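You operate a simulated robot arm through the tools that you are given. There is no shell and no other tool.

You are at the controls of a simulated robot arm. One attempt, no reset.

Task
Put the green glasses in the green glasses case, the red in the red.
Fine: each lid opens by a press on its tab; shut both lids.
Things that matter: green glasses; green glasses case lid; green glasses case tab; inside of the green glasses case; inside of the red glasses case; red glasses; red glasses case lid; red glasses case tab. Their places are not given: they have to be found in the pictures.

Only the result counts: the job must be done as asked and must still hold three seconds after the hand-in. Knocking over, shifting, dropping, spilling or breaking anything else fails it. A push-on lid holds only when it is set on centred and level and pressed home; a screw cap is set on level and turned clockwise until tight.

Robot
A 6-joint arm with a two-finger parallel gripper, fixed in place. Base frame: the origin is at the foot of the arm, x ahead of it, y to its left, z up; the work surface is at about z = 880. Lengths are in mm, angles in degrees, forces in N, time in s.
With the tool pointing down near the work surface it reaches from about 360 to 760 mm from the base axis. Its first joint turns from -66.0 to 66.0 degrees. Payload 2.45 kg.
Tool frame: the origin (TCP) lies between the finger pads and is the grasp point; the fingertips stand 24 mm ahead of it; z points along the fingers, y is the line along which they close. Largest opening 68 mm; finger width 17, thickness 10; the body of the gripper, 40 by 70 mm, starts 41 mm behind the TCP.
Orientation is told as [roll, pitch, yaw] about the base's x, y, z axes, in that order, counted from this pose: with the fingers straight down and closing along the base's y, the tool's x points along the base's -x, its y along +y and its z along -z.

Tools
- The arm moves only by the tool step_arm. Its argument "rows" is one flat list of numbers, 7 for each row, row after row: the turn, a rotation vector about the tool's x, y, z in rad, then the shift along the tool's x, y, z in mm, then the gripper command, from -1 (shut) to 1 (fully open), values between in proportion. In form: [ax, ay, az, x, y, z, hand, ax, ay, az, x, y, z, hand, ...]. A call has 1 to 20 rows; each row shifts and turns the commanded pose from where the row before left it, along the tool's axes as they then stand. Rows are played at 5 a second. More than 50 mm and 8.6 degrees between two rows, or a gripper value outside its range, and nothing of the call is played. Where a pose cannot be reached the arm comes as near as it can. A force on the tool above 90 N (or 10 N above the force at the start of the call, whichever is more), or a blocked arm, ends the call early, and 0.2 s more pass. The fingers move at their own pace (about 108 mm/s each) and stop on an object; they squeeze with about 43 N. The grip force told is the motor's: it shows also when the fingers shut on nothing. Time passes only in rows, and 0.2 s behind the last, so rows that do not move let the fingers close. The reply holds the time, the measured pose of the TCP, the force on the tool along the base axes, the opening and the grip force, in the units named above and with some noise, with the torque about the TCP (base axes, N m) and any sound that the robot's microphone picked up.
- Cameras (640 x 400 px; columns grow to the right, rows downward): "scene" is fixed at [179.3, 459.3, 1437.6]; the picture's right is [-0.29, -0.96, 0.00], its down [-0.76, 0.23, -0.61] and it looks along [0.58, -0.17, -0.79] (base axes); focal length 317 px, centre (320, 200). "wrist" rides on the gripper at [84, 11, -75] in the tool frame; the picture's right is [-0.13, 0.99, 0.00], its down [-0.60, -0.08, -0.79] and it looks along [-0.79, -0.10, 0.61] (tool axes); focal length 251 px, centre (320, 200).
- grab_frame(camera): a new picture of that camera. It takes no simulated time.
- locate(camera, pixels): for up to 12 pixels [column, row] of the newest picture of that camera ("zoom" is the newest enlarged one), the place [x, y, z] in the base frame of the surface seen there, good to about 3 mm. It takes no simulated time.
- inspect(camera, box): a new picture of the part [left, top, right, bottom] of that camera's present view, enlarged. It takes no simulated time.
- sign_off(): hands the job in; it is judged then, once.

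Unless the task says otherwise, let go and move clear before handing in.

The tools are called after "Emit:" by a JSON object that holds its "method" and its "body". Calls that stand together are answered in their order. step_arm: Moves the arm, as the interface text tells. Its arguments: {"type":"object","properties":{"rows":{"type":"array","items":{"type":"number"}}},"required":["rows"]} The other tools are called the same way: grab_frame (camera) takes a picture; locate (camera, pixels) gives the place of the surface under pixels of a picture; inspect (camera, box) takes an enlarged picture of a part of a camera's view; sign_off () hands the job in.

At the start:

```text
t: 0.0
ee_pos: [379.2, 273.4, 1148.2]
orientation: [0.0, 0.0, 0.0]
contact_force: [0.1, 0.7, 0.1]
torque: [0.0, -0.02, 0.01]
width: 67.9
grasp_force: 0.0
```

scene: 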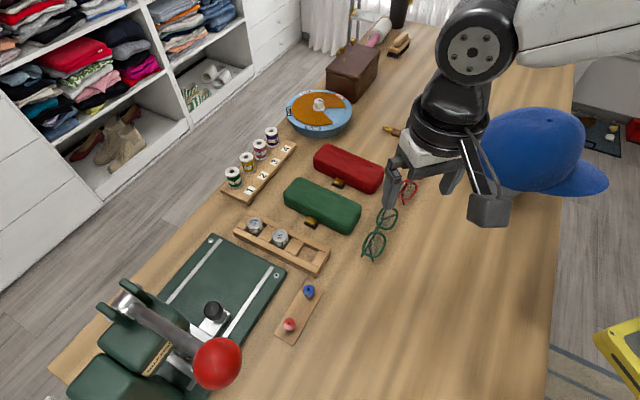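
wrist: 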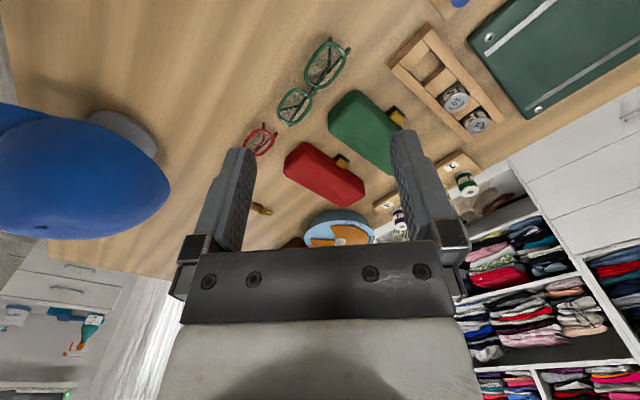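

The scene shows the red case near (348,168), the green case near (322,205), the green glasses near (378,235) and the red glasses near (408,190). I'll zoom in on these before moving.

Emit:
{"method": "inspect", "body": {"camera": "scene", "box": [270, 130, 430, 270]}}

Emit:
{"method": "inspect", "body": {"camera": "wrist", "box": [230, 20, 430, 220]}}

```text
2.86 times, centred on (350, 200) of scene
```

zoom: 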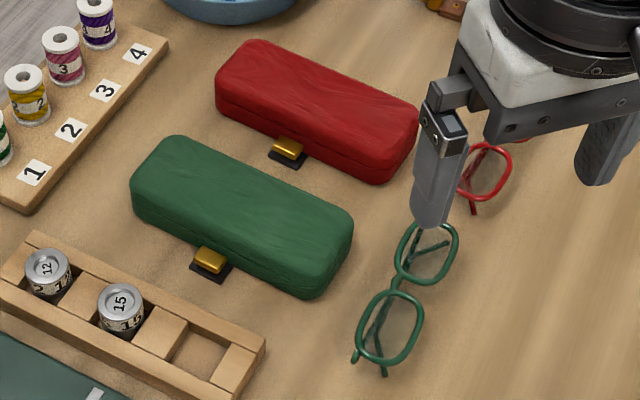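

```text
2.00 times, centred on (330, 120) of wrist
```

zoom: 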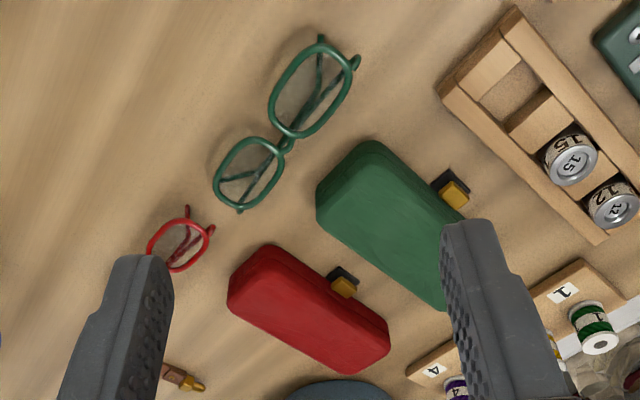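

The zoomed view shows both cases shut, gold tabs on the side nearest the weights tray, and the glasses lying flat with temples folded. I'll measure cases, tabs and glasses.

Emit:
{"method": "locate", "body": {"camera": "zoom", "pixels": [[285, 145], [272, 100], [352, 80], [215, 190], [240, 210], [322, 38], [355, 62], [455, 195], [345, 288], [160, 240], [210, 232], [187, 210]]}}

Emit:
{"method": "locate", "body": {"camera": "scene", "pixels": [[311, 221], [338, 182], [286, 193], [300, 180], [359, 211], [346, 230], [314, 160], [328, 146], [382, 172], [370, 191], [320, 203], [347, 167]]}}

```text
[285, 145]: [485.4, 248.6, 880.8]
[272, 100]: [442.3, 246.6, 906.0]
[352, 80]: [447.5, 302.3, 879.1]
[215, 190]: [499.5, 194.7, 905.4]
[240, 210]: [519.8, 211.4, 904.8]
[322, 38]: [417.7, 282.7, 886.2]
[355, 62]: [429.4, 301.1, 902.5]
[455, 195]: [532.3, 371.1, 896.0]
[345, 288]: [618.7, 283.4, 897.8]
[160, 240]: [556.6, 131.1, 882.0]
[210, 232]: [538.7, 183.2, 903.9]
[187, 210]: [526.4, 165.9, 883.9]
```

```text
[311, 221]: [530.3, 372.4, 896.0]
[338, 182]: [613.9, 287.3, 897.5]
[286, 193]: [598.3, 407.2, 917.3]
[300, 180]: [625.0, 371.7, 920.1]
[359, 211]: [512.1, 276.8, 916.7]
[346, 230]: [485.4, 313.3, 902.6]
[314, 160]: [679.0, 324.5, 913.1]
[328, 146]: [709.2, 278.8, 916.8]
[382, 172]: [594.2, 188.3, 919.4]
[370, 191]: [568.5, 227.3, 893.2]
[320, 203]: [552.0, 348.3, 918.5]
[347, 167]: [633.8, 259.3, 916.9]
```

The glasses' rims sit at z≈905 with temples underneath near 883; tabs are at about (531,372,896) and (616,285,897). I'll lower the hand for a closer view of the glasses.

Emit:
{"method": "step_arm", "body": {"rows": [0, 0, 0, 0, 0, 25, 1, 0, 0, 0, 0, 0, 25, 1, 0, 0, 0, 0, 0, 25, 1, 0, 0, 0, 0, 0, 25, 1]}}

Emit:
{"method": "inspect", "body": {"camera": "wrist", "box": [160, 0, 480, 200]}}

Emit:
{"method": "inspect", "body": {"camera": "scene", "box": [340, 160, 440, 270]}}

```text
t: 1.0
ee_pos: [379.6, 273.6, 1047.2]
orientation: [0.0, 0.0, 0.0]
contact_force: [-0.3, 0.1, -0.5]
torque: [0.0, -0.01, 0.01]
width: 68.1
grasp_force: 0.1
```

```text
2.00 times, centred on (320, 100) of wrist
```

zoom: 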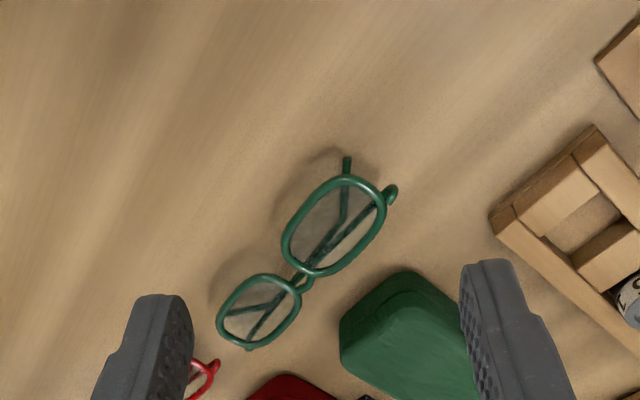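

```text
3.64 times, centred on (390, 215) of scene
```

zoom: 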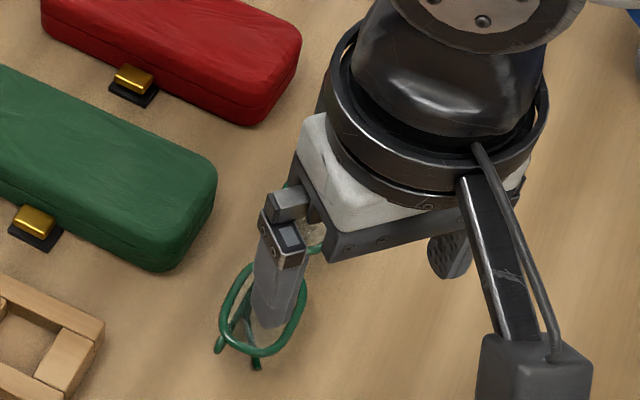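

The green glasses are seen clearly in the wrist view at roughly (300,130) full-frame. I'll zoom in there and measure the rim, bridge and temples.

Emit:
{"method": "inspect", "body": {"camera": "wrist", "box": [250, 65, 378, 185]}}

```text
3.33 times, centred on (314, 125) of wrist
```

zoom: 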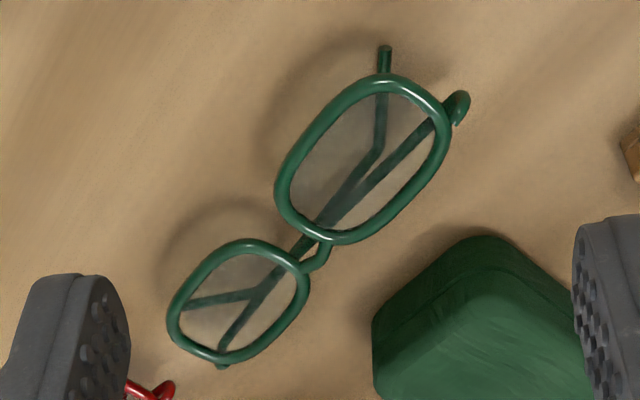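

Emit:
{"method": "locate", "body": {"camera": "zoom", "pixels": [[402, 80], [443, 145], [320, 233], [285, 180], [345, 105], [404, 207], [318, 263], [240, 246], [172, 318], [218, 357], [290, 320], [200, 275]]}}

Emit:
{"method": "locate", "body": {"camera": "zoom", "pixels": [[385, 55], [380, 130], [460, 105], [305, 240], [365, 175], [250, 295], [195, 302], [235, 330], [222, 366], [323, 250], [290, 262], [303, 290]]}}

```text
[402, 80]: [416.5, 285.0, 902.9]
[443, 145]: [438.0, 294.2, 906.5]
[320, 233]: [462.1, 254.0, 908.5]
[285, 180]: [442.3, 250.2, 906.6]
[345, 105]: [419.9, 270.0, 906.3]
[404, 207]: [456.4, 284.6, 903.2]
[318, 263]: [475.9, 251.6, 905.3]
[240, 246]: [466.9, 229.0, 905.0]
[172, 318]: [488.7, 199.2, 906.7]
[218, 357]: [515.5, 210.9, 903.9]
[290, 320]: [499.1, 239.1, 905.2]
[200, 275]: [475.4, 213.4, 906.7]
```

```text
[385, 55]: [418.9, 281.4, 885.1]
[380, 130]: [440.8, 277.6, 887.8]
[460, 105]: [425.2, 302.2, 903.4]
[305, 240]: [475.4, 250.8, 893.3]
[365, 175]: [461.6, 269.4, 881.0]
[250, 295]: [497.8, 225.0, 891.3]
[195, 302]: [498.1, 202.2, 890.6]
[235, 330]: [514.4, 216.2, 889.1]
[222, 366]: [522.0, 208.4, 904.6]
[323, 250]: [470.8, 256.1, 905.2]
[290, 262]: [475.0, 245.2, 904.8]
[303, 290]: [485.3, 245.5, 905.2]
```

Green glasses span about 136 × 38 mm, axis along about −46° in the base, centre ≈(466,246), rims at z≈905. Now I want a close look at the tabs and the case geometry.

Emit:
{"method": "inspect", "body": {"camera": "scene", "box": [280, 170, 365, 240]}}

Emit:
{"method": "locate", "body": {"camera": "zoom", "pixels": [[40, 380], [600, 380]]}}

Emit:
{"method": "grab_frame", "body": {"camera": "wrist"}}

```text
5.71 times, centred on (322, 205) of scene
```

zoom: 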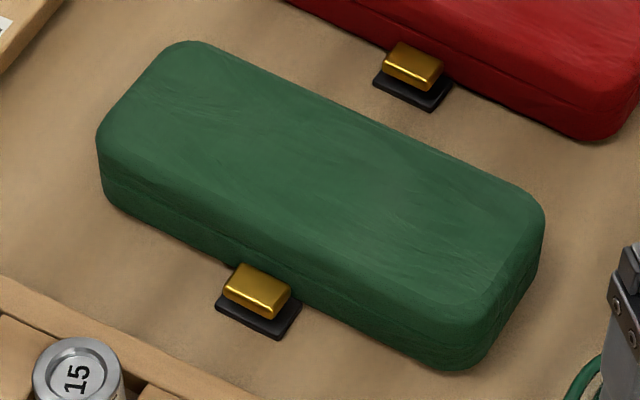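

```text
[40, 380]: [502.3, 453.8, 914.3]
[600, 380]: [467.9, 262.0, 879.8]
```

```text
taken
```

wrist: 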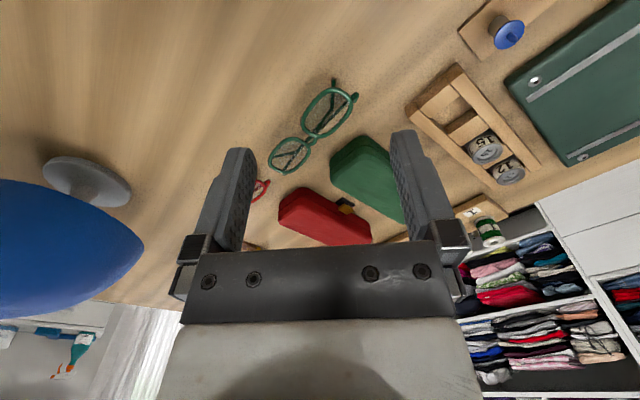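

The gold tabs are small blocks over a black foot plate, so they press straight down. I'll measure tab and seam edges in the zoomed view.

Emit:
{"method": "locate", "body": {"camera": "zoom", "pixels": [[232, 288], [244, 266], [290, 285], [278, 308], [258, 293], [217, 310], [278, 336], [190, 42], [98, 140], [543, 215], [465, 368], [110, 205]]}}

Emit:
{"method": "locate", "body": {"camera": "zoom", "pixels": [[102, 170], [455, 330], [400, 290], [386, 62], [440, 75], [395, 45], [412, 65], [320, 160], [490, 280], [360, 100], [450, 150], [285, 215]]}}

```text
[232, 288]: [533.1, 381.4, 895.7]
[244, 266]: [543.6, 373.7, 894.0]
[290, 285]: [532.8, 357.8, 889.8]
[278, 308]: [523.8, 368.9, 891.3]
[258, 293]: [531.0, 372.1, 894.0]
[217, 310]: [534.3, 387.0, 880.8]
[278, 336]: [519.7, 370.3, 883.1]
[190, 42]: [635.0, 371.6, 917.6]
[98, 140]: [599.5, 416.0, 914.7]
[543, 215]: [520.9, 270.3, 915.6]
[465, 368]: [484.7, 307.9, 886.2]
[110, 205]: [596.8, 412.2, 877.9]
```

```text
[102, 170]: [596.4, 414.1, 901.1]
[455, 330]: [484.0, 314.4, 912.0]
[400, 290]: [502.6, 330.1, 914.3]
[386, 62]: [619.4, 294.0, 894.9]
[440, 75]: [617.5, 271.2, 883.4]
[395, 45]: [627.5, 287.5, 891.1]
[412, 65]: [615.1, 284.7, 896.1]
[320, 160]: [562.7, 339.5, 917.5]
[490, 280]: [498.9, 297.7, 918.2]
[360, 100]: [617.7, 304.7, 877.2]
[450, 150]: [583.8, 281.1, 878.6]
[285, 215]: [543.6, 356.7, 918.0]
```

Green case centre ≈(560,343), axis ≈41.6°, its tab centre ≈(532,372). Next I'll shift right to see the red glasses and red case unobstructed.

Emit:
{"method": "step_arm", "body": {"rows": [0, 0, 0, -13, -30, 0, 1, 0, 0, 0, -13, -30, 0, 1, 0, 0, 0, -13, -30, 0, 1, 0, 0, 0, -13, -25, 0, 1]}}

Emit:
{"method": "grab_frame", "body": {"camera": "scene"}}

Emit:
{"method": "inspect", "body": {"camera": "wrist", "box": [200, 40, 440, 190]}}

```text
t: 2.0
ee_pos: [432.3, 158.0, 1047.7]
orientation: [0.0, 0.0, 0.2]
contact_force: [0.0, -0.1, 1.1]
torque: [-0.01, -0.02, -0.04]
width: 68.2
grasp_force: 0.1
```

```text
taken
```

scene: 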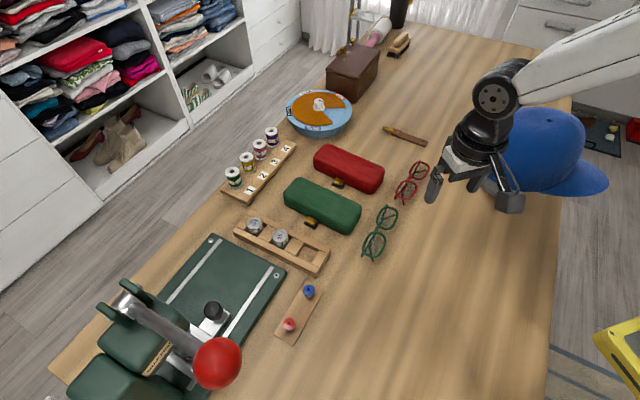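

```text
2.67 times, centred on (320, 115) of wrist
```

zoom: 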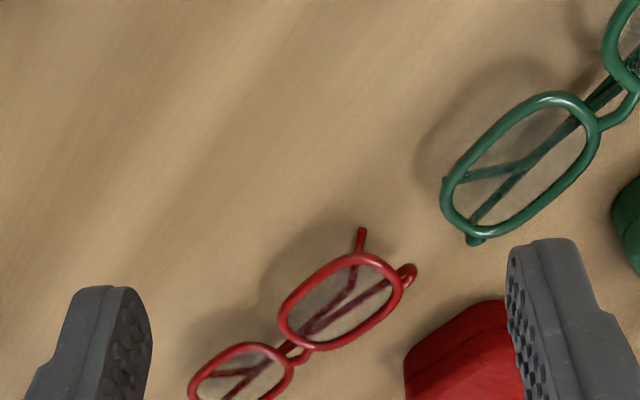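

Both pairs of glasses and both cases are now unobstructed in the scene view. I'll zoom on the red case and red glasses.

Emit:
{"method": "inspect", "body": {"camera": "scene", "box": [305, 135, 433, 215]}}

```text
5.00 times, centred on (369, 175) of scene
```

zoom: 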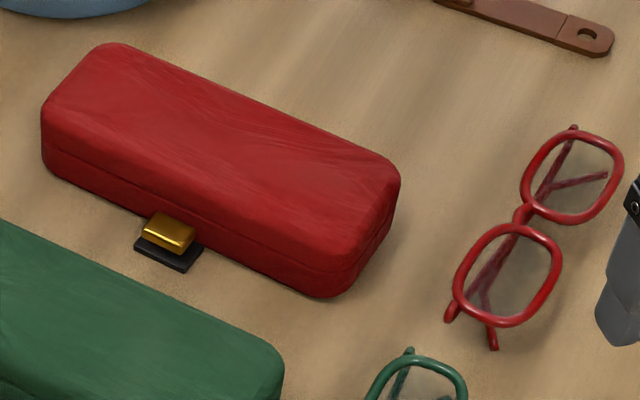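

Emit:
{"method": "locate", "body": {"camera": "zoom", "pixels": [[115, 43], [42, 110], [400, 175], [340, 262], [145, 235], [160, 213], [195, 228], [182, 252], [168, 231], [220, 150], [44, 145], [335, 293]]}}

Emit:
{"method": "locate", "body": {"camera": "zoom", "pixels": [[540, 140], [610, 145], [615, 195], [560, 220], [524, 180], [522, 213], [500, 227], [555, 240], [548, 300], [480, 318], [455, 280], [448, 315]]}}

Emit:
{"method": "inspect", "body": {"camera": "wrist", "box": [260, 115, 370, 200]}}

```text
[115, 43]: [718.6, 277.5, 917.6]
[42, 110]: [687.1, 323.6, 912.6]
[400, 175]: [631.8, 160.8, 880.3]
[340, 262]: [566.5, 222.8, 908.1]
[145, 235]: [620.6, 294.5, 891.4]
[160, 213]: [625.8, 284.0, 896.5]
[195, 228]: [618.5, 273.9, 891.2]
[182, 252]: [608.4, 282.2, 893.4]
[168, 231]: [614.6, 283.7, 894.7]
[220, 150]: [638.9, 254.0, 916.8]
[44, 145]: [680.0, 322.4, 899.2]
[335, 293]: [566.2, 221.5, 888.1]
```

```text
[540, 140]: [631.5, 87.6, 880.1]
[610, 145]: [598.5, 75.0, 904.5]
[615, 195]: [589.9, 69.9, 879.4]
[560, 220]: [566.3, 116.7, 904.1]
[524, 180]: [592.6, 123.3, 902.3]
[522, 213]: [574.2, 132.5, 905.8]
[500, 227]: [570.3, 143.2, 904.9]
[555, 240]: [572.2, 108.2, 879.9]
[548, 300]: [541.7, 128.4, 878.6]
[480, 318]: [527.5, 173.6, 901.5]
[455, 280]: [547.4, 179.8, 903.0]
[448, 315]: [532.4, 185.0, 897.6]
```

```text
4.71 times, centred on (315, 158) of wrist
```

zoom: 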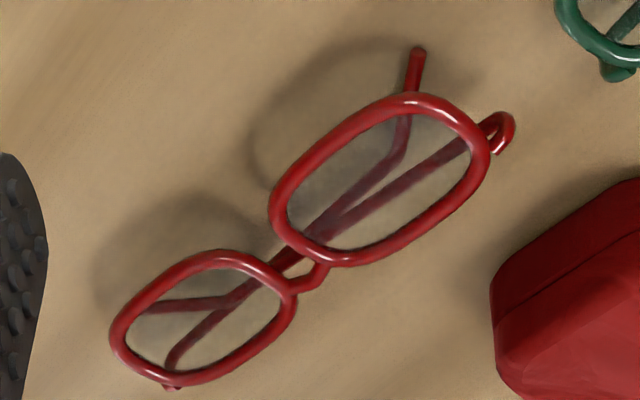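

Emit:
{"method": "locate", "body": {"camera": "zoom", "pixels": [[405, 100], [485, 155], [335, 258], [275, 215], [325, 140], [420, 235], [310, 280], [215, 257], [117, 335], [195, 377], [290, 308], [160, 288]]}}

Emit:
{"method": "locate", "body": {"camera": "zoom", "pixels": [[508, 120], [170, 385], [418, 60], [400, 145], [175, 360], [275, 262], [230, 297], [400, 185], [250, 345], [455, 112], [475, 190], [300, 165]]}}

```text
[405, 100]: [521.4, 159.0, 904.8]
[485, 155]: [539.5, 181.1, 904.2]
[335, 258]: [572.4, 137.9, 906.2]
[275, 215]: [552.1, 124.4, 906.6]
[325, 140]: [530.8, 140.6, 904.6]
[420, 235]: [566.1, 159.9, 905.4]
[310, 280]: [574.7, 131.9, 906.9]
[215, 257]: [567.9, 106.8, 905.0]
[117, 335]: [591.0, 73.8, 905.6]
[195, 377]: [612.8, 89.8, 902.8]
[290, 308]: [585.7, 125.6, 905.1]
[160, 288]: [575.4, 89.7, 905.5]
```

```text
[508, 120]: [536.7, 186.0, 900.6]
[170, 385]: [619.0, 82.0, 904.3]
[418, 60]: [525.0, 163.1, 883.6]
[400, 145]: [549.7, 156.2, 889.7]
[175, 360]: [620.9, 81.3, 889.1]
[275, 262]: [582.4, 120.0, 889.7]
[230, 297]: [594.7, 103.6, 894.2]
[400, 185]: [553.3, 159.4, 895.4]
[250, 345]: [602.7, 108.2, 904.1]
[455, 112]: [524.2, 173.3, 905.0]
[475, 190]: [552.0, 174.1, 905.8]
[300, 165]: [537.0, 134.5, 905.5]
```

Red case: centre ≈(645,251), axis ≈40°, tab top ≈(616,285,896). Red glasses: centre ≈(568,125), axis ≈−51°. I'll do the red set first: shut the fingers, yaw −50°, and hover over the red tab.

Emit:
{"method": "step_arm", "body": {"rows": [0, 0, 0.1247, 0, 0, 0, -1, 0, 0, 0.1247, 0, 0, 0, -1, 0, 0, 0.1247, 0, 0, 0, -1, 0, 0, 0.1247, 0, 0, 0, -1, 0, 0, 0.1247, 0, 0, 0, -1, 0, 0, 0.1247, 0, 0, 0, -1, 0, 0, 0.1247, 0, 0, 0, -1, 0, 0, 0, -2.4, 27.8, 6, -1, 0, 0, 0, -2.4, 27.8, 6, -1, 0, 0, 0, -2.4, 27.8, 6, -1, 0, 0, 0, -2.4, 27.8, 6, -1, 0, 0, 0, -2.4, 27.8, 6, -1, 0, 0, 0, -2.4, 27.8, 6, -1, 0, 0, 0, -2.4, 27.8, 6, -1, 0, 0, 0, -2.4, 27.8, 6, -1]}}

Emit:
{"method": "grab_frame", "body": {"camera": "scene"}}

Emit:
{"method": "grab_frame", "body": {"camera": "wrist"}}

```text
t: 5.2
ee_pos: [614.8, 287.8, 1001.2]
orientation: [0.1, -0.1, -50.1]
contact_force: [-1.0, -0.7, -0.8]
torque: [0.01, 0.0, 0.02]
width: 0.2
grasp_force: 24.1
```

```text
taken
```

scene: 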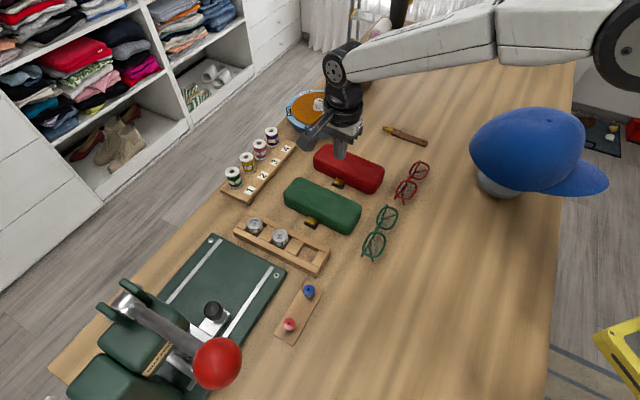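

```text
taken
```

wrist: 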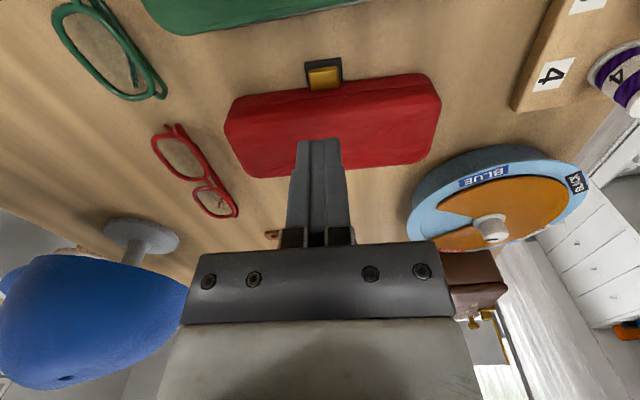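

Wrist view shows the red tab at (323,76) and case well aligned with the image. I'll re-measure the tab and case corners from here.

Emit:
{"method": "locate", "body": {"camera": "wrist", "pixels": [[308, 70], [340, 67], [341, 86], [309, 90], [323, 78], [226, 105], [440, 78], [250, 175], [420, 160], [330, 115], [322, 62]]}}

```text
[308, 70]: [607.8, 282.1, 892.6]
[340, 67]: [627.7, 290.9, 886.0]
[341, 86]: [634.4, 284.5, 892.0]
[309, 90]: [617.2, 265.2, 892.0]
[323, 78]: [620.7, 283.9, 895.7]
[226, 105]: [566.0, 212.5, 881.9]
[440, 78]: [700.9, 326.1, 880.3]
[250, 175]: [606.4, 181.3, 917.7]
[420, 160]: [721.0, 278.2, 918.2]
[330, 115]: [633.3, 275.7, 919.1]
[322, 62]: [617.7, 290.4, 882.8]
```

Tab centre averages ≈(618,284); I'm about 4 mm outboard, so I'll nudge in 2 mm and descend to just above it, then press slowly.

Emit:
{"method": "step_arm", "body": {"rows": [0, 0, 0, -2, 1, 25, -1, 0, 0, 0, 0, 0, 25, -1, 0, 0, 0, 0, 0, 20, -1, 0, 0, 0, 0, 0, 4, -1, 0, 0, 0, 0, 0, 2, -1, 0, 0, 0, 0, 0, 2, -1]}}

Emit:
{"method": "inspect", "body": {"camera": "scene", "box": [290, 110, 410, 220]}}

Emit:
{"method": "grab_frame", "body": {"camera": "wrist"}}

```text
t: 6.6
ee_pos: [615.4, 286.9, 921.5]
orientation: [0.1, -0.1, -50.0]
contact_force: [0.1, -0.3, 0.1]
torque: [-0.01, 0.01, 0.01]
width: 0.1
grasp_force: 23.9
```

```text
3.64 times, centred on (350, 165) of scene
```

zoom: 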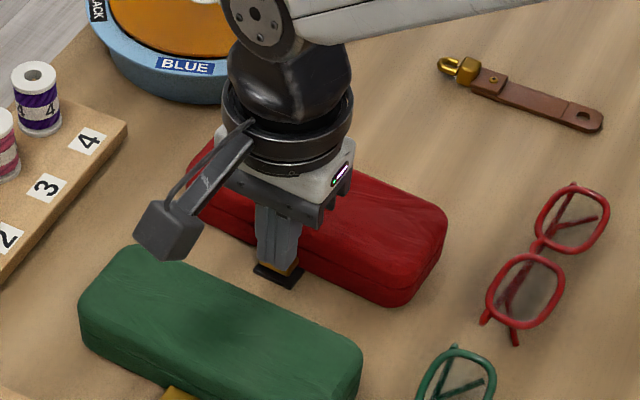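

```text
taken
```

wrist: 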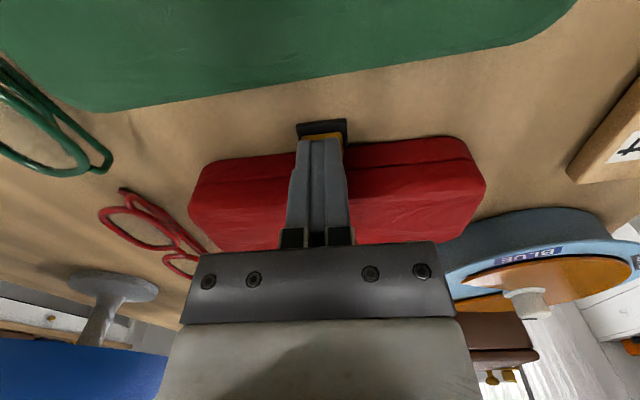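

The fingertips sit just over the gold tab (seen at (322,138)). I'll press down slowly in small steps.

Emit:
{"method": "step_arm", "body": {"rows": [0, 0, 0, 0, 1.5, 2, -1, 0, 0, 0, 0, 0, 2, -1, 0, 0, 0, 0, 0, 2, -1]}}

Emit:
{"method": "inspect", "body": {"camera": "scene", "box": [290, 110, 410, 220]}}

```text
t: 7.4
ee_pos: [618.6, 287.0, 917.8]
orientation: [0.1, 0.0, -50.0]
contact_force: [-1.9, 0.6, 2.8]
torque: [-0.16, -0.07, -0.05]
width: 0.2
grasp_force: 23.8
heard: click
```

```text
3.64 times, centred on (350, 165) of scene
```

zoom: 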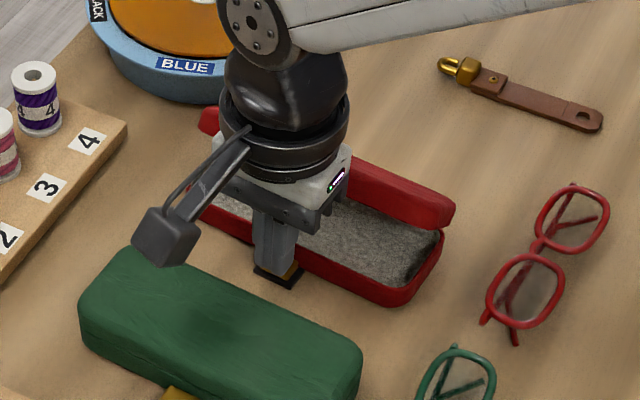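

The lid clicked and popped open. I'll back off outward and up, then look inside.

Emit:
{"method": "step_arm", "body": {"rows": [0, 0, 0, 2, 0, -5, -1, 0, 0, 0, 6, 0, -20, -1, 0, 0, 0, 6, 0, -30, -1, 0, 0, 0, 0, 0, -40, -1, 0, 0, 0, 0, -40, -20, -1, 0, 0, 0, 0, -40, 0, -1, 0, 0, 0, 0, -40, 0, -1, 0, 0, 0, 0, -40, 0, -1]}}

Emit:
{"method": "grab_frame", "body": {"camera": "wrist"}}

Emit:
{"method": "inspect", "body": {"camera": "scene", "box": [290, 110, 420, 210]}}

```text
t: 9.2
ee_pos: [485.5, 193.6, 1030.3]
orientation: [0.1, 0.0, -49.9]
contact_force: [0.1, 0.1, -0.9]
torque: [-0.01, 0.03, 0.01]
width: 0.0
grasp_force: 23.8
```

```text
taken
```

wrist: 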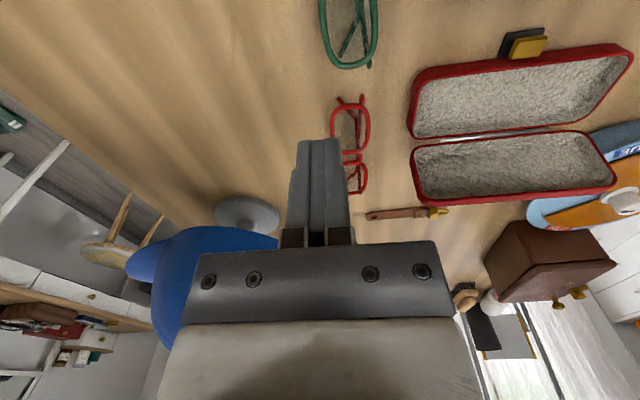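

```text
4.00 times, centred on (355, 160) of scene
```

zoom: 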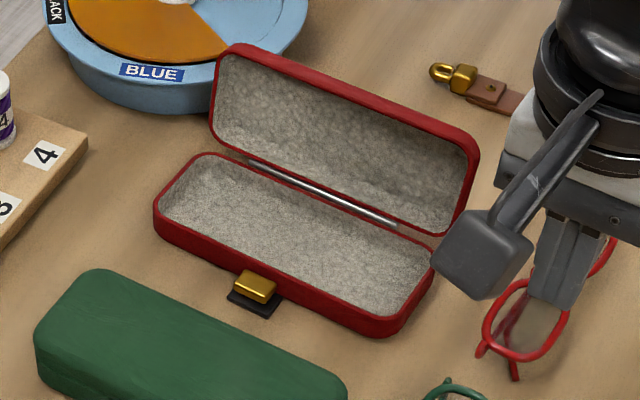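

The red case is open. I'll measure the base rim, floor and lid edge.

Emit:
{"method": "locate", "body": {"camera": "zoom", "pixels": [[200, 156], [156, 215], [433, 275], [378, 330], [300, 240], [220, 190], [380, 285], [235, 48], [475, 155], [345, 95], [440, 232], [320, 190]]}}

Emit:
{"method": "locate", "body": {"camera": "wrist", "pixels": [[425, 72], [413, 133], [630, 48], [598, 125], [505, 100], [420, 152], [610, 188], [422, 200], [510, 165], [440, 90], [610, 65], [580, 115]]}}

```text
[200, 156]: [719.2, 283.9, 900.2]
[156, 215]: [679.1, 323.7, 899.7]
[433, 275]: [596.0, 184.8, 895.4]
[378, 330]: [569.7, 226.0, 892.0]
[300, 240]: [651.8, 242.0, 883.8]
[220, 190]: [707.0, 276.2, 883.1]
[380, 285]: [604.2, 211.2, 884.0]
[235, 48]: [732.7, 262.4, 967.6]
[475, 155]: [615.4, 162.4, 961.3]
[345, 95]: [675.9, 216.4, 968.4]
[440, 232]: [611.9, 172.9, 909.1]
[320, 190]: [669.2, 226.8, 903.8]
```

```text
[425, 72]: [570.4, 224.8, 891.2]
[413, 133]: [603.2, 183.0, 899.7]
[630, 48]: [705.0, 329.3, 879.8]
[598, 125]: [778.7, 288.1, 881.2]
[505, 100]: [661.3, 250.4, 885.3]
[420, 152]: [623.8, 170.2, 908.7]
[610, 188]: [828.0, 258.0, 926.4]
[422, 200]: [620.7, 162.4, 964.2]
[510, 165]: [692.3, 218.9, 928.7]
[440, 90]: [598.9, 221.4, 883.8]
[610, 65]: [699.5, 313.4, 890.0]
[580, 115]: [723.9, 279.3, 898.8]
```

Red case base: floor z≈883.5, rim z≈900, lid standing open at ~100°. I plan to grip the glasses at the bridge, so I'll move above the red bridge ≈(569,127) with the fingers part-open.

Emit:
{"method": "step_arm", "body": {"rows": [0, 0, 0.019, -26, 5.4, 7.5, 0.47, 0, 0, 0, -26, 5.4, 7.5, 0.47, 0, 0, 0, -26, 5.4, 7.5, 0.47, 0, 0, 0, -27, 5.3, 7.5, 0.47]}}

Emit:
{"method": "grab_frame", "body": {"camera": "scene"}}

Emit:
{"method": "inspect", "body": {"camera": "wrist", "box": [240, 20, 400, 120]}}

```text
t: 10.2
ee_pos: [568.9, 129.1, 999.7]
orientation: [0.0, 0.0, -51.0]
contact_force: [0.4, 0.1, 0.6]
torque: [-0.01, 0.01, 0.0]
width: 50.1
grasp_force: 0.1
```

```text
taken
```

scene: 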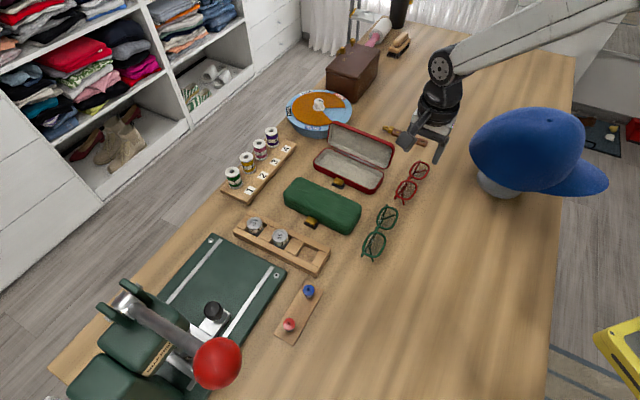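

```text
4.00 times, centred on (320, 70) of wrist
```

zoom: 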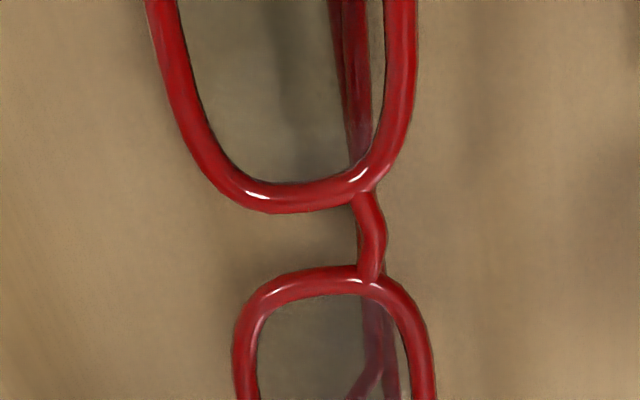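

The wrist zoom shows the bridge at (372,240) with the gap between the rims at rows 212–268. I'll measure these points to centre the grip.

Emit:
{"method": "locate", "body": {"camera": "zoom", "pixels": [[300, 200], [310, 282], [374, 240], [222, 182], [385, 165], [255, 295], [405, 310], [172, 60], [404, 60], [242, 370], [425, 370], [270, 205]]}}

```text
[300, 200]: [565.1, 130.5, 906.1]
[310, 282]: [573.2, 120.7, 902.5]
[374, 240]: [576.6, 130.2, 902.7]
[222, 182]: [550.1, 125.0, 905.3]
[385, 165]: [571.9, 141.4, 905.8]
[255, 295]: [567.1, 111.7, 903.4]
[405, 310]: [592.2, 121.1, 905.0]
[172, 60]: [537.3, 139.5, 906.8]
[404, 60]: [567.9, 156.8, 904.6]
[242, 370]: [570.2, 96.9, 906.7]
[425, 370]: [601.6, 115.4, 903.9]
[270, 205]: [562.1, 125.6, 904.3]
```

Gap centre is ≈(569.8,126.1). I'll shift −2.9/−1.2 mm in tool x/y, descend so the fingertips end ≈z 898.5, and check before closing.

Emit:
{"method": "step_arm", "body": {"rows": [0, 0, 0, -2.9, -1.2, 20, 0.47, 0, 0, 0, 0, 0, 25, 0.47, 0, 0, 0, 0, 0, 20, 0.47, 0, 0, 0, 0, 0, 7, 0.47, 0, 0, 0, 0, 0, 5, 0.47, 0, 0, 0, 0, 0, 0, 0.47]}}

Emit:
{"method": "grab_frame", "body": {"camera": "wrist"}}

Emit:
{"method": "inspect", "body": {"camera": "scene", "box": [370, 130, 450, 220]}}

```text
t: 11.6
ee_pos: [570.5, 124.4, 922.9]
orientation: [0.0, 0.0, -51.0]
contact_force: [-0.2, 0.0, 0.3]
torque: [0.02, 0.01, 0.01]
width: 49.9
grasp_force: 0.0
```

```text
taken
```

wrist: 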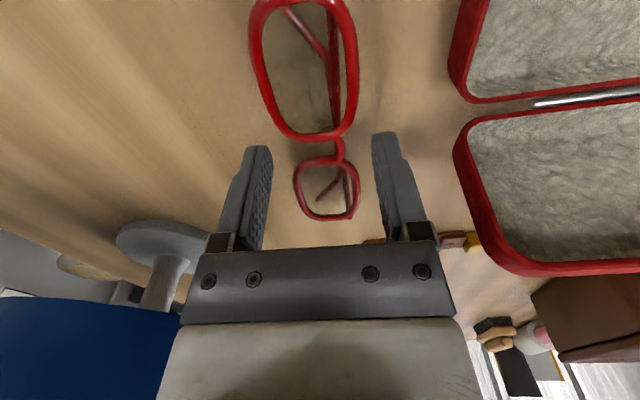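

```text
4.44 times, centred on (410, 175) of scene
```

zoom: 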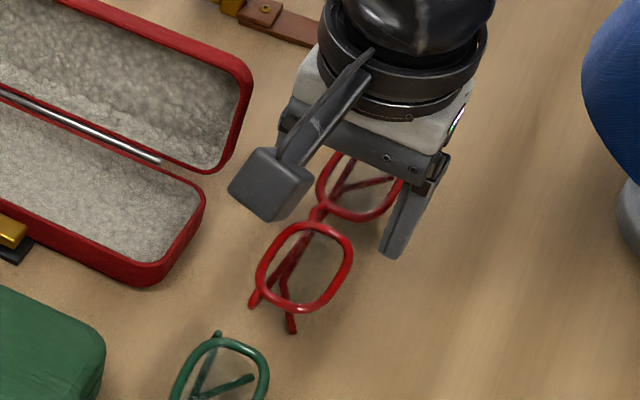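

The fingers straddle the gap between lenses, tips around rows 135–147 with the bridge at (339,150). I'll check alignment by locating tips and bridge.

Emit:
{"method": "locate", "body": {"camera": "wrist", "pixels": [[248, 150], [268, 152], [376, 138], [394, 136], [339, 150], [310, 138], [312, 160], [330, 135], [330, 158]]}}

```text
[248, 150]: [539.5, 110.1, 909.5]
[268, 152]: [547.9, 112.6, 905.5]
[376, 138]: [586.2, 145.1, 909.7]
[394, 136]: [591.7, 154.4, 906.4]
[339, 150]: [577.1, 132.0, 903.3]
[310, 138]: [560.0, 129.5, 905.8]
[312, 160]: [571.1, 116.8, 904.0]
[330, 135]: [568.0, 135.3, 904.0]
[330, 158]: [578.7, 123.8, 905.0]
```

Gap centre is at u≈0.2, and the TCP is ~2 mm past it, so I'll shift +2 mm in tool x and close.

Emit:
{"method": "step_arm", "body": {"rows": [0, 0, 0, 2, 0, 0, 0.47, 0, 0, 0, 0, 0, 0, 0.2, 0, 0, 0, 0, 0, 0, -0.1, 0, 0, 0, 0, 0, 0, -0.5, 0, 0, 0, 0, 0, 0, -1, 0, 0, 0, 0, 0, 0, -1]}}

Emit:
{"method": "grab_frame", "body": {"camera": "wrist"}}

Emit:
{"method": "inspect", "body": {"camera": "scene", "box": [370, 130, 450, 220]}}

```text
t: 13.0
ee_pos: [568.0, 126.1, 923.9]
orientation: [0.1, 0.1, -51.0]
contact_force: [-0.8, -0.4, 0.1]
torque: [0.05, 0.0, 0.03]
width: 38.7
grasp_force: 43.1
```

```text
taken
```

wrist: 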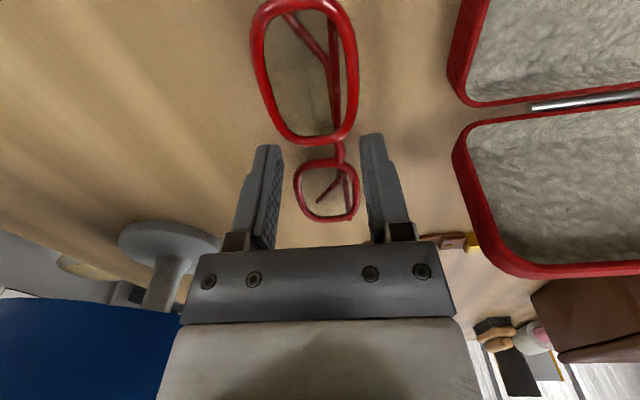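

```text
4.44 times, centred on (410, 175) of scene
```

zoom: 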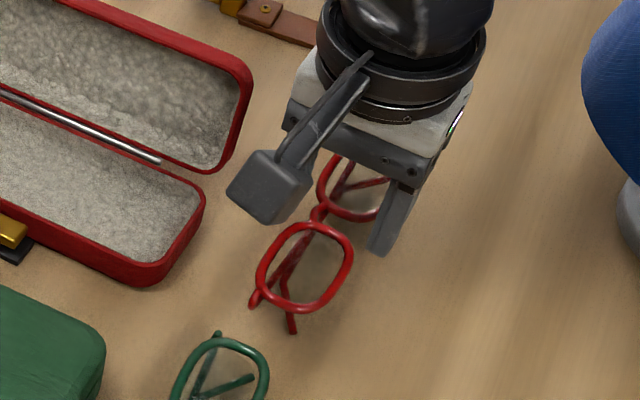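

The fingers stopped at 38.7 mm with 43 N, so the glasses are gripped (their solid outline is about 38.7 wide). I'll lift gently and check that they hold level.

Emit:
{"method": "step_arm", "body": {"rows": [0, 0, 0, 0, 0, -4, -1, 0, 0, 0, 0, 0, -8, -1, 0, 0, 0, 0, 0, -18, -1, 0, 0, 0, 0, 0, -28, -1, 0, 0, 0, 0, 0, -30, -1, 0, 0, 0, 0, 0, -28, -1]}}

Emit:
{"method": "grab_frame", "body": {"camera": "scene"}}

Emit:
{"method": "grab_frame", "body": {"camera": "wrist"}}

```text
t: 14.4
ee_pos: [568.3, 125.0, 1040.8]
orientation: [-0.1, 0.0, -51.0]
contact_force: [0.1, 0.4, -0.3]
torque: [-0.01, -0.02, 0.0]
width: 38.7
grasp_force: 43.1
```

```text
taken
```

scene: 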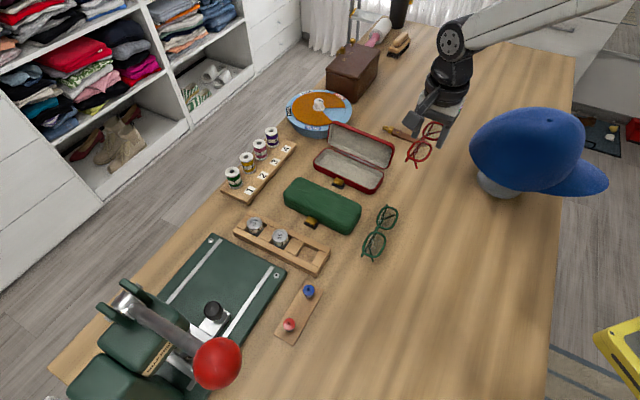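

```text
taken
```

wrist: 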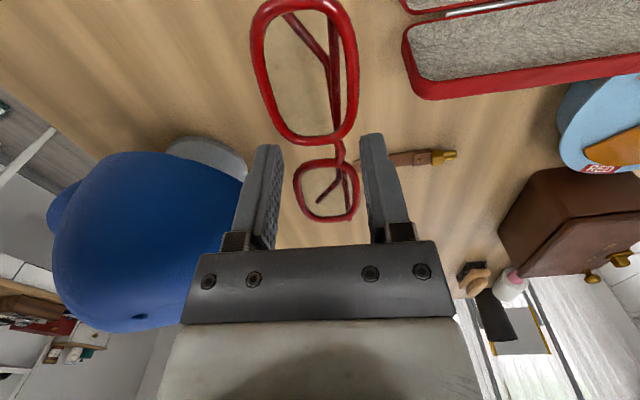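

The glasses hang level in the grip with nothing else disturbed. I'll carry them above the red case and then turn 91° to match its axis.

Emit:
{"method": "step_arm", "body": {"rows": [0, 0, 0, 9, 23, 0, -1, 0, 0, 0, 9, 23, 0, -1, 0, 0, 0, 9, 23, 0, -1, 0, 0, 0, 9, 23, 0, -1, 0, 0, 0, 9, 23, 0, -1, 0, 0, 0, 9, 23, 0, -1, 0, 0, -0.1328, 0, 0, 0, -1, 0, 0, -0.1328, 0, 0, 0, -1, 0, 0, -0.1328, 0, 0, 0, -1, 0, 0, -0.1328, 0, 0, 0, -1, 0, 0, -0.1328, 0, 0, 0, -1, 0, 0, -0.1328, 0, 0, 0, -1, 0, 0, -0.1328, 0, 0, 0, -1, 0, 0, -0.1328, 0, 0, 0, -1, 0, 0, -0.1328, 0, 0, 0, -1, 0, 0, -0.1328, 0, 0, 0, -1, 0, 0, -0.1328, 0, 0, 0, -1, 0, 0, -0.1328, 0, 0, 0, -1]}}

Emit:
{"method": "grab_frame", "body": {"camera": "scene"}}

Emit:
{"method": "grab_frame", "body": {"camera": "wrist"}}

```text
t: 18.2
ee_pos: [642.4, 254.1, 1040.8]
orientation: [0.0, 0.1, 40.3]
contact_force: [1.1, -0.4, -0.6]
torque: [-0.03, 0.0, -0.01]
width: 38.5
grasp_force: 43.2
```

```text
taken
```

scene: 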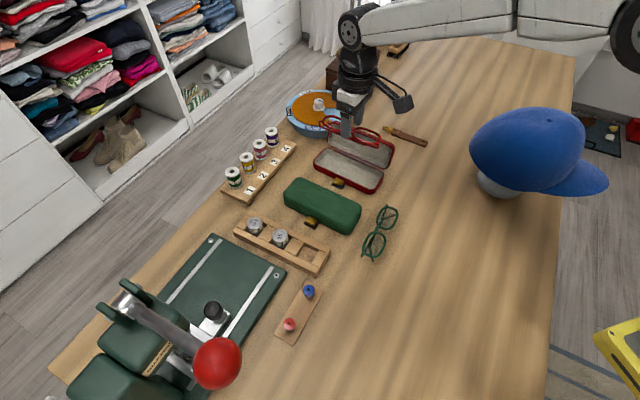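

```text
taken
```

wrist: 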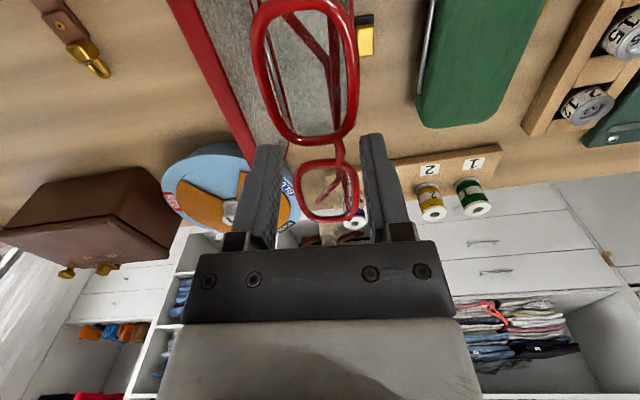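

Yaw is +40.3° and TCP is over the case. I'll descend to z≈985 and check alignment against the open lid.

Emit:
{"method": "step_arm", "body": {"rows": [0, 0, 0, 0, 0, 14, -1, 0, 0, 0, 0, 0, 14, -1, 0, 0, 0, 0, 0, 14, -1, 0, 0, 0, 0, 0, 14, -1]}}

Emit:
{"method": "inspect", "body": {"camera": "scene", "box": [295, 90, 415, 200]}}

Emit:
{"method": "inspect", "body": {"camera": "wrist", "box": [160, 0, 480, 200]}}

```text
t: 19.2
ee_pos: [642.5, 255.1, 983.7]
orientation: [0.0, -0.1, 40.3]
contact_force: [0.3, 0.3, -0.3]
torque: [-0.01, 0.02, -0.01]
width: 38.7
grasp_force: 42.6
```

```text
3.64 times, centred on (355, 145) of scene
```

zoom: 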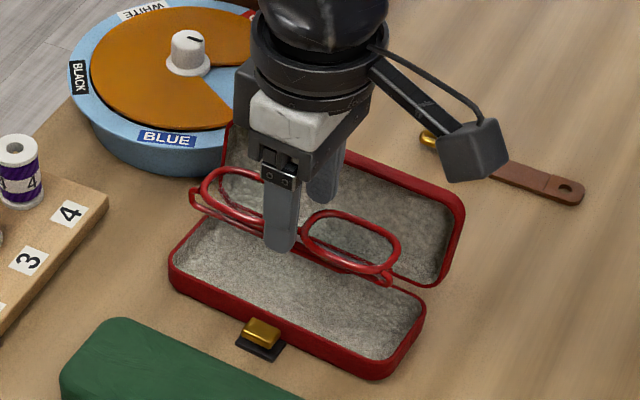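

```text
2.00 times, centred on (320, 100) of wrist
```

zoom: 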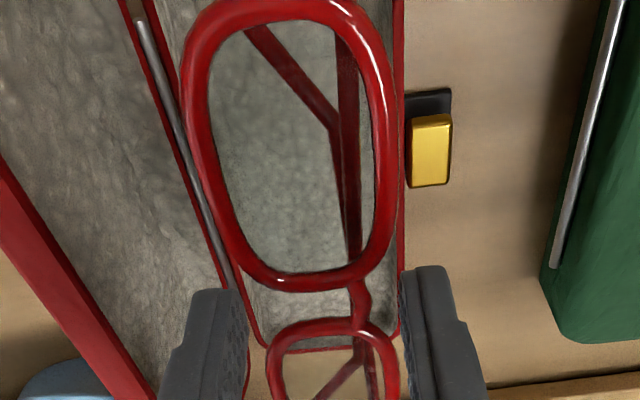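

The glasses hover over the open base, with the front wall near x≈400 and the hinge rod at left in the wrist zoom. I'll measure case walls and rims from here.

Emit:
{"method": "locate", "body": {"camera": "zoom", "pixels": [[400, 20], [402, 320], [258, 335], [385, 345], [150, 40], [215, 240], [245, 310], [300, 320], [430, 150], [385, 150], [195, 150], [320, 270]]}}

Emit:
{"method": "inspect", "body": {"camera": "scene", "box": [295, 90, 415, 200]}}

Emit:
{"method": "locate", "body": {"camera": "zoom", "pixels": [[192, 197], [386, 280], [205, 180], [395, 262], [300, 235], [170, 265], [425, 310], [375, 372], [170, 270], [200, 232], [380, 355], [412, 325]]}}

```text
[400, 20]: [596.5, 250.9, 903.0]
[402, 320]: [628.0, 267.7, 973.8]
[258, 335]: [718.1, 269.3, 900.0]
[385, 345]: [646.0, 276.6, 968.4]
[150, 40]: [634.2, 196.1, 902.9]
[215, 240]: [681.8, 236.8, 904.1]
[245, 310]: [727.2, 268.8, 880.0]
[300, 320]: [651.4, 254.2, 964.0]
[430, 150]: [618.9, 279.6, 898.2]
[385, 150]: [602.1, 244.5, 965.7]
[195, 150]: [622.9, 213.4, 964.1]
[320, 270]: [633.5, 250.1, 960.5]
```

```text
3.64 times, centred on (355, 145) of scene
```

zoom: 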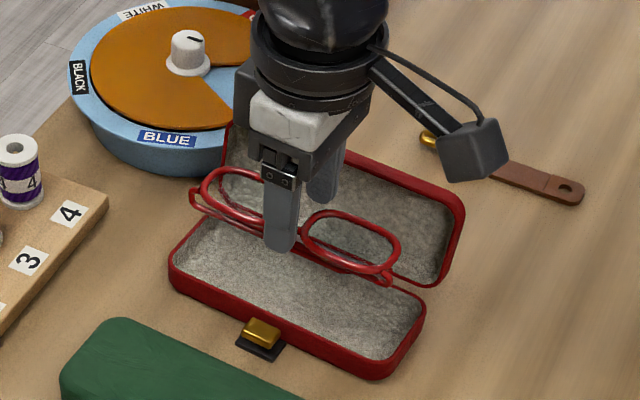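

```text
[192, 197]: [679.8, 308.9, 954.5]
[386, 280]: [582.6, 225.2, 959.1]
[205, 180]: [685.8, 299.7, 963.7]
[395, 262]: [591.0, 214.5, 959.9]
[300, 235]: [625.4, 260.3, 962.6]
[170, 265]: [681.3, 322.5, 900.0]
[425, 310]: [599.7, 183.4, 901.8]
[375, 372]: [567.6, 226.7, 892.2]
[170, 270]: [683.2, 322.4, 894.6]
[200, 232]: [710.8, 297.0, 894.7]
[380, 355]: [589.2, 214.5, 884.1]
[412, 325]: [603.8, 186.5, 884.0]
```

The case's centreline is n≈−228 and the glasses sit about 5 mm toward the tab side, centred lengthwise (m≈653 both). I'll shift 3 mm toward the hinge and lower to just above the floor.

Emit:
{"method": "step_arm", "body": {"rows": [0, 0, 0, 0, -3, 8, -1, 0, 0, 0, 0, 0, 14, -1, 0, 0, 0, 0, 0, 14, -1, 0, 0, 0, 0, 0, 10, -1, 0, 0, 0, 0, 0, 4, -1, 0, 0, 0, 0, 0, 2, -1]}}

Emit:
{"method": "inspect", "body": {"camera": "scene", "box": [295, 90, 415, 200]}}

Emit:
{"method": "grab_frame", "body": {"camera": "wrist"}}

```text
t: 20.6
ee_pos: [644.5, 253.4, 931.9]
orientation: [0.0, 0.0, 40.3]
contact_force: [0.1, 0.1, -0.3]
torque: [-0.02, -0.02, 0.0]
width: 38.4
grasp_force: 43.6
```

```text
3.64 times, centred on (355, 145) of scene
```

zoom: 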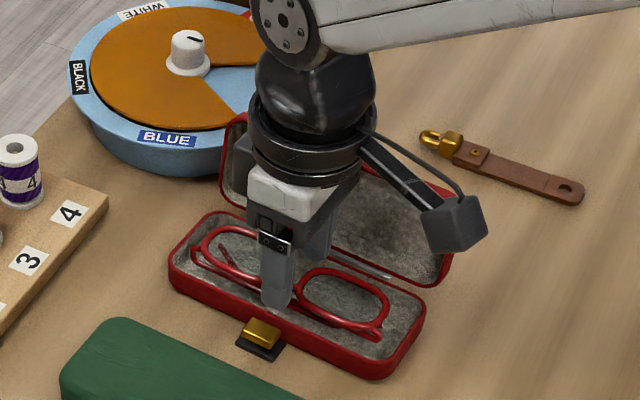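

```text
taken
```

wrist: 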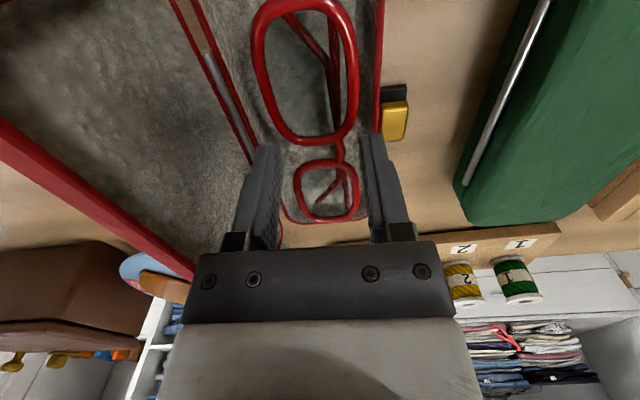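

The glasses are within the base outline with margin all round. I'll lower the last few millimetres until the floor takes the weight.

Emit:
{"method": "step_arm", "body": {"rows": [0, 0, 0, 0, -1, 1.5, -1, 0, 0, 0, 0, 0, 1, -1, 0, 0, 0, 0, 0, 0.7, -1, 0, 0, 0, 0, 0, 0, -1]}}

Emit:
{"method": "inspect", "body": {"camera": "scene", "box": [315, 130, 395, 190]}}

```text
t: 21.6
ee_pos: [645.3, 251.8, 929.3]
orientation: [-0.1, -0.2, 40.3]
contact_force: [0.3, 0.2, -0.6]
torque: [-0.02, -0.01, -0.01]
width: 38.6
grasp_force: 42.8
```

```text
6.67 times, centred on (355, 160) of scene
```

zoom: 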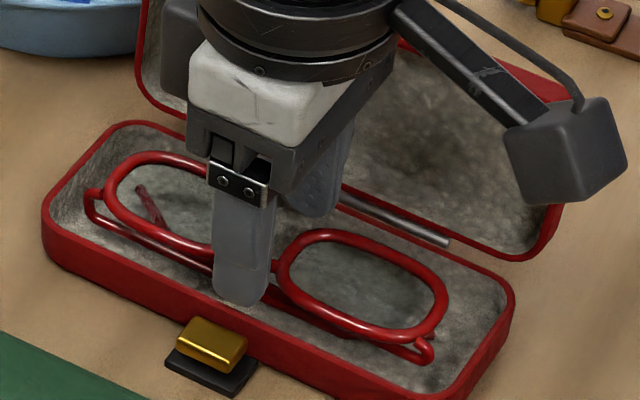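

Still no floor contact at TCP z 929.3, as predicted (floor contact ≈927.4). I'll go down about 2 mm more.

Emit:
{"method": "step_arm", "body": {"rows": [0, 0, 0, 0, 0, 0.8, -1, 0, 0, 0, 0, 0, 0.8, -1, 0, 0, 0, 0, 0, 0, -1]}}

```text
t: 22.4
ee_pos: [645.2, 251.6, 927.2]
orientation: [0.0, -0.1, 40.4]
contact_force: [-1.4, 0.1, 7.4]
torque: [-0.23, 0.35, -0.02]
width: 38.4
grasp_force: 43.0
```

A 7.4 N upward force shows the glasses rest on the floor. I'll open just enough (~46 mm) and rise straight up.

Emit:
{"method": "step_arm", "body": {"rows": [0, 0, 0, 0, 0, 0, 0.2, 0, 0, 0, 0, 0, 0, 0.32, 0, 0, 0, 0, 0, -1, 0.32, 0, 0, 0, 0, 0, -4, 0.32, 0, 0, 0, 0, 0, -10, 0.32, 0, 0, 0, 0, 0, -25, 0.32, 0, 0, 0, 0, 0, -35, 0.32, 0, 0, 0, 0, 0, -40, 0.32]}}

Emit:
{"method": "grab_frame", "body": {"camera": "wrist"}}

Emit:
{"method": "inspect", "body": {"camera": "scene", "box": [295, 100, 415, 210]}}

```text
t: 24.2
ee_pos: [643.7, 251.8, 1042.4]
orientation: [0.0, -0.1, 40.2]
contact_force: [-0.3, 0.1, 0.1]
torque: [0.01, -0.02, 0.03]
width: 44.8
grasp_force: 0.1
```

```text
taken
```

wrist: 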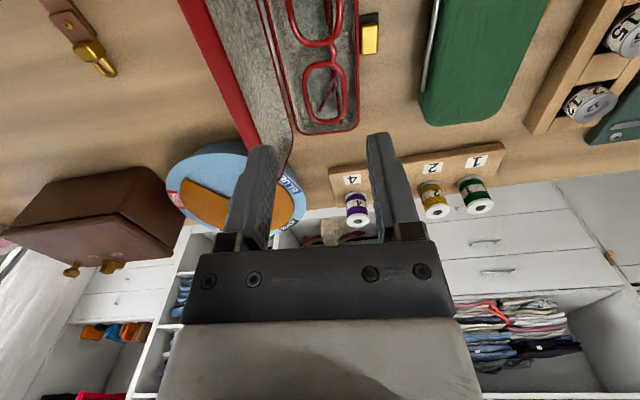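

```text
3.64 times, centred on (355, 155) of scene
```

zoom: 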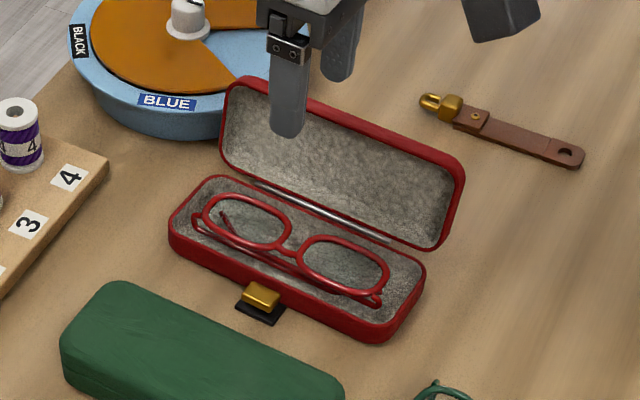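

The red glasses lie properly inside the red case. Next I'll close its lid by pushing from behind; first I'll check the clear space behind the lid and its current lie.

Emit:
{"method": "locate", "body": {"camera": "zoom", "pixels": [[225, 130], [180, 130], [250, 60], [425, 100], [465, 115], [230, 82], [340, 115], [463, 165], [445, 245], [340, 215], [225, 150], [188, 30]]}}

Emit:
{"method": "locate", "body": {"camera": "wrist", "pixels": [[195, 30], [235, 110], [262, 165], [285, 60], [305, 130], [357, 110], [230, 150], [270, 160], [90, 50], [335, 40], [245, 20], [290, 120]]}}

```text
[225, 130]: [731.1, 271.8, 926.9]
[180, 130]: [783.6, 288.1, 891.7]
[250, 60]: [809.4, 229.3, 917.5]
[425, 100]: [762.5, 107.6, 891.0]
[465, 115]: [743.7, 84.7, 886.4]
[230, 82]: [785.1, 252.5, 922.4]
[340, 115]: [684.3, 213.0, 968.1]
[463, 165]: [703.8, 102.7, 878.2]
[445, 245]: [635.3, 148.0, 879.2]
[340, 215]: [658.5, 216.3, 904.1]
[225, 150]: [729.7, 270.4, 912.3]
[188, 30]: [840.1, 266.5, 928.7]
```

```text
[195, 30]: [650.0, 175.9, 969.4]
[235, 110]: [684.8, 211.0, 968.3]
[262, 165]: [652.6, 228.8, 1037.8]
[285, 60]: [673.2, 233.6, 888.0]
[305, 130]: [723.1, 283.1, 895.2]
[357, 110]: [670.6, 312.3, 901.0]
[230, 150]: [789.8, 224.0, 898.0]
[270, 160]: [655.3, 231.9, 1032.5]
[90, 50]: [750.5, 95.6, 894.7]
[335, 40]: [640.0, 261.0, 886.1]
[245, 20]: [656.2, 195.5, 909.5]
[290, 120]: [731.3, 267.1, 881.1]
```

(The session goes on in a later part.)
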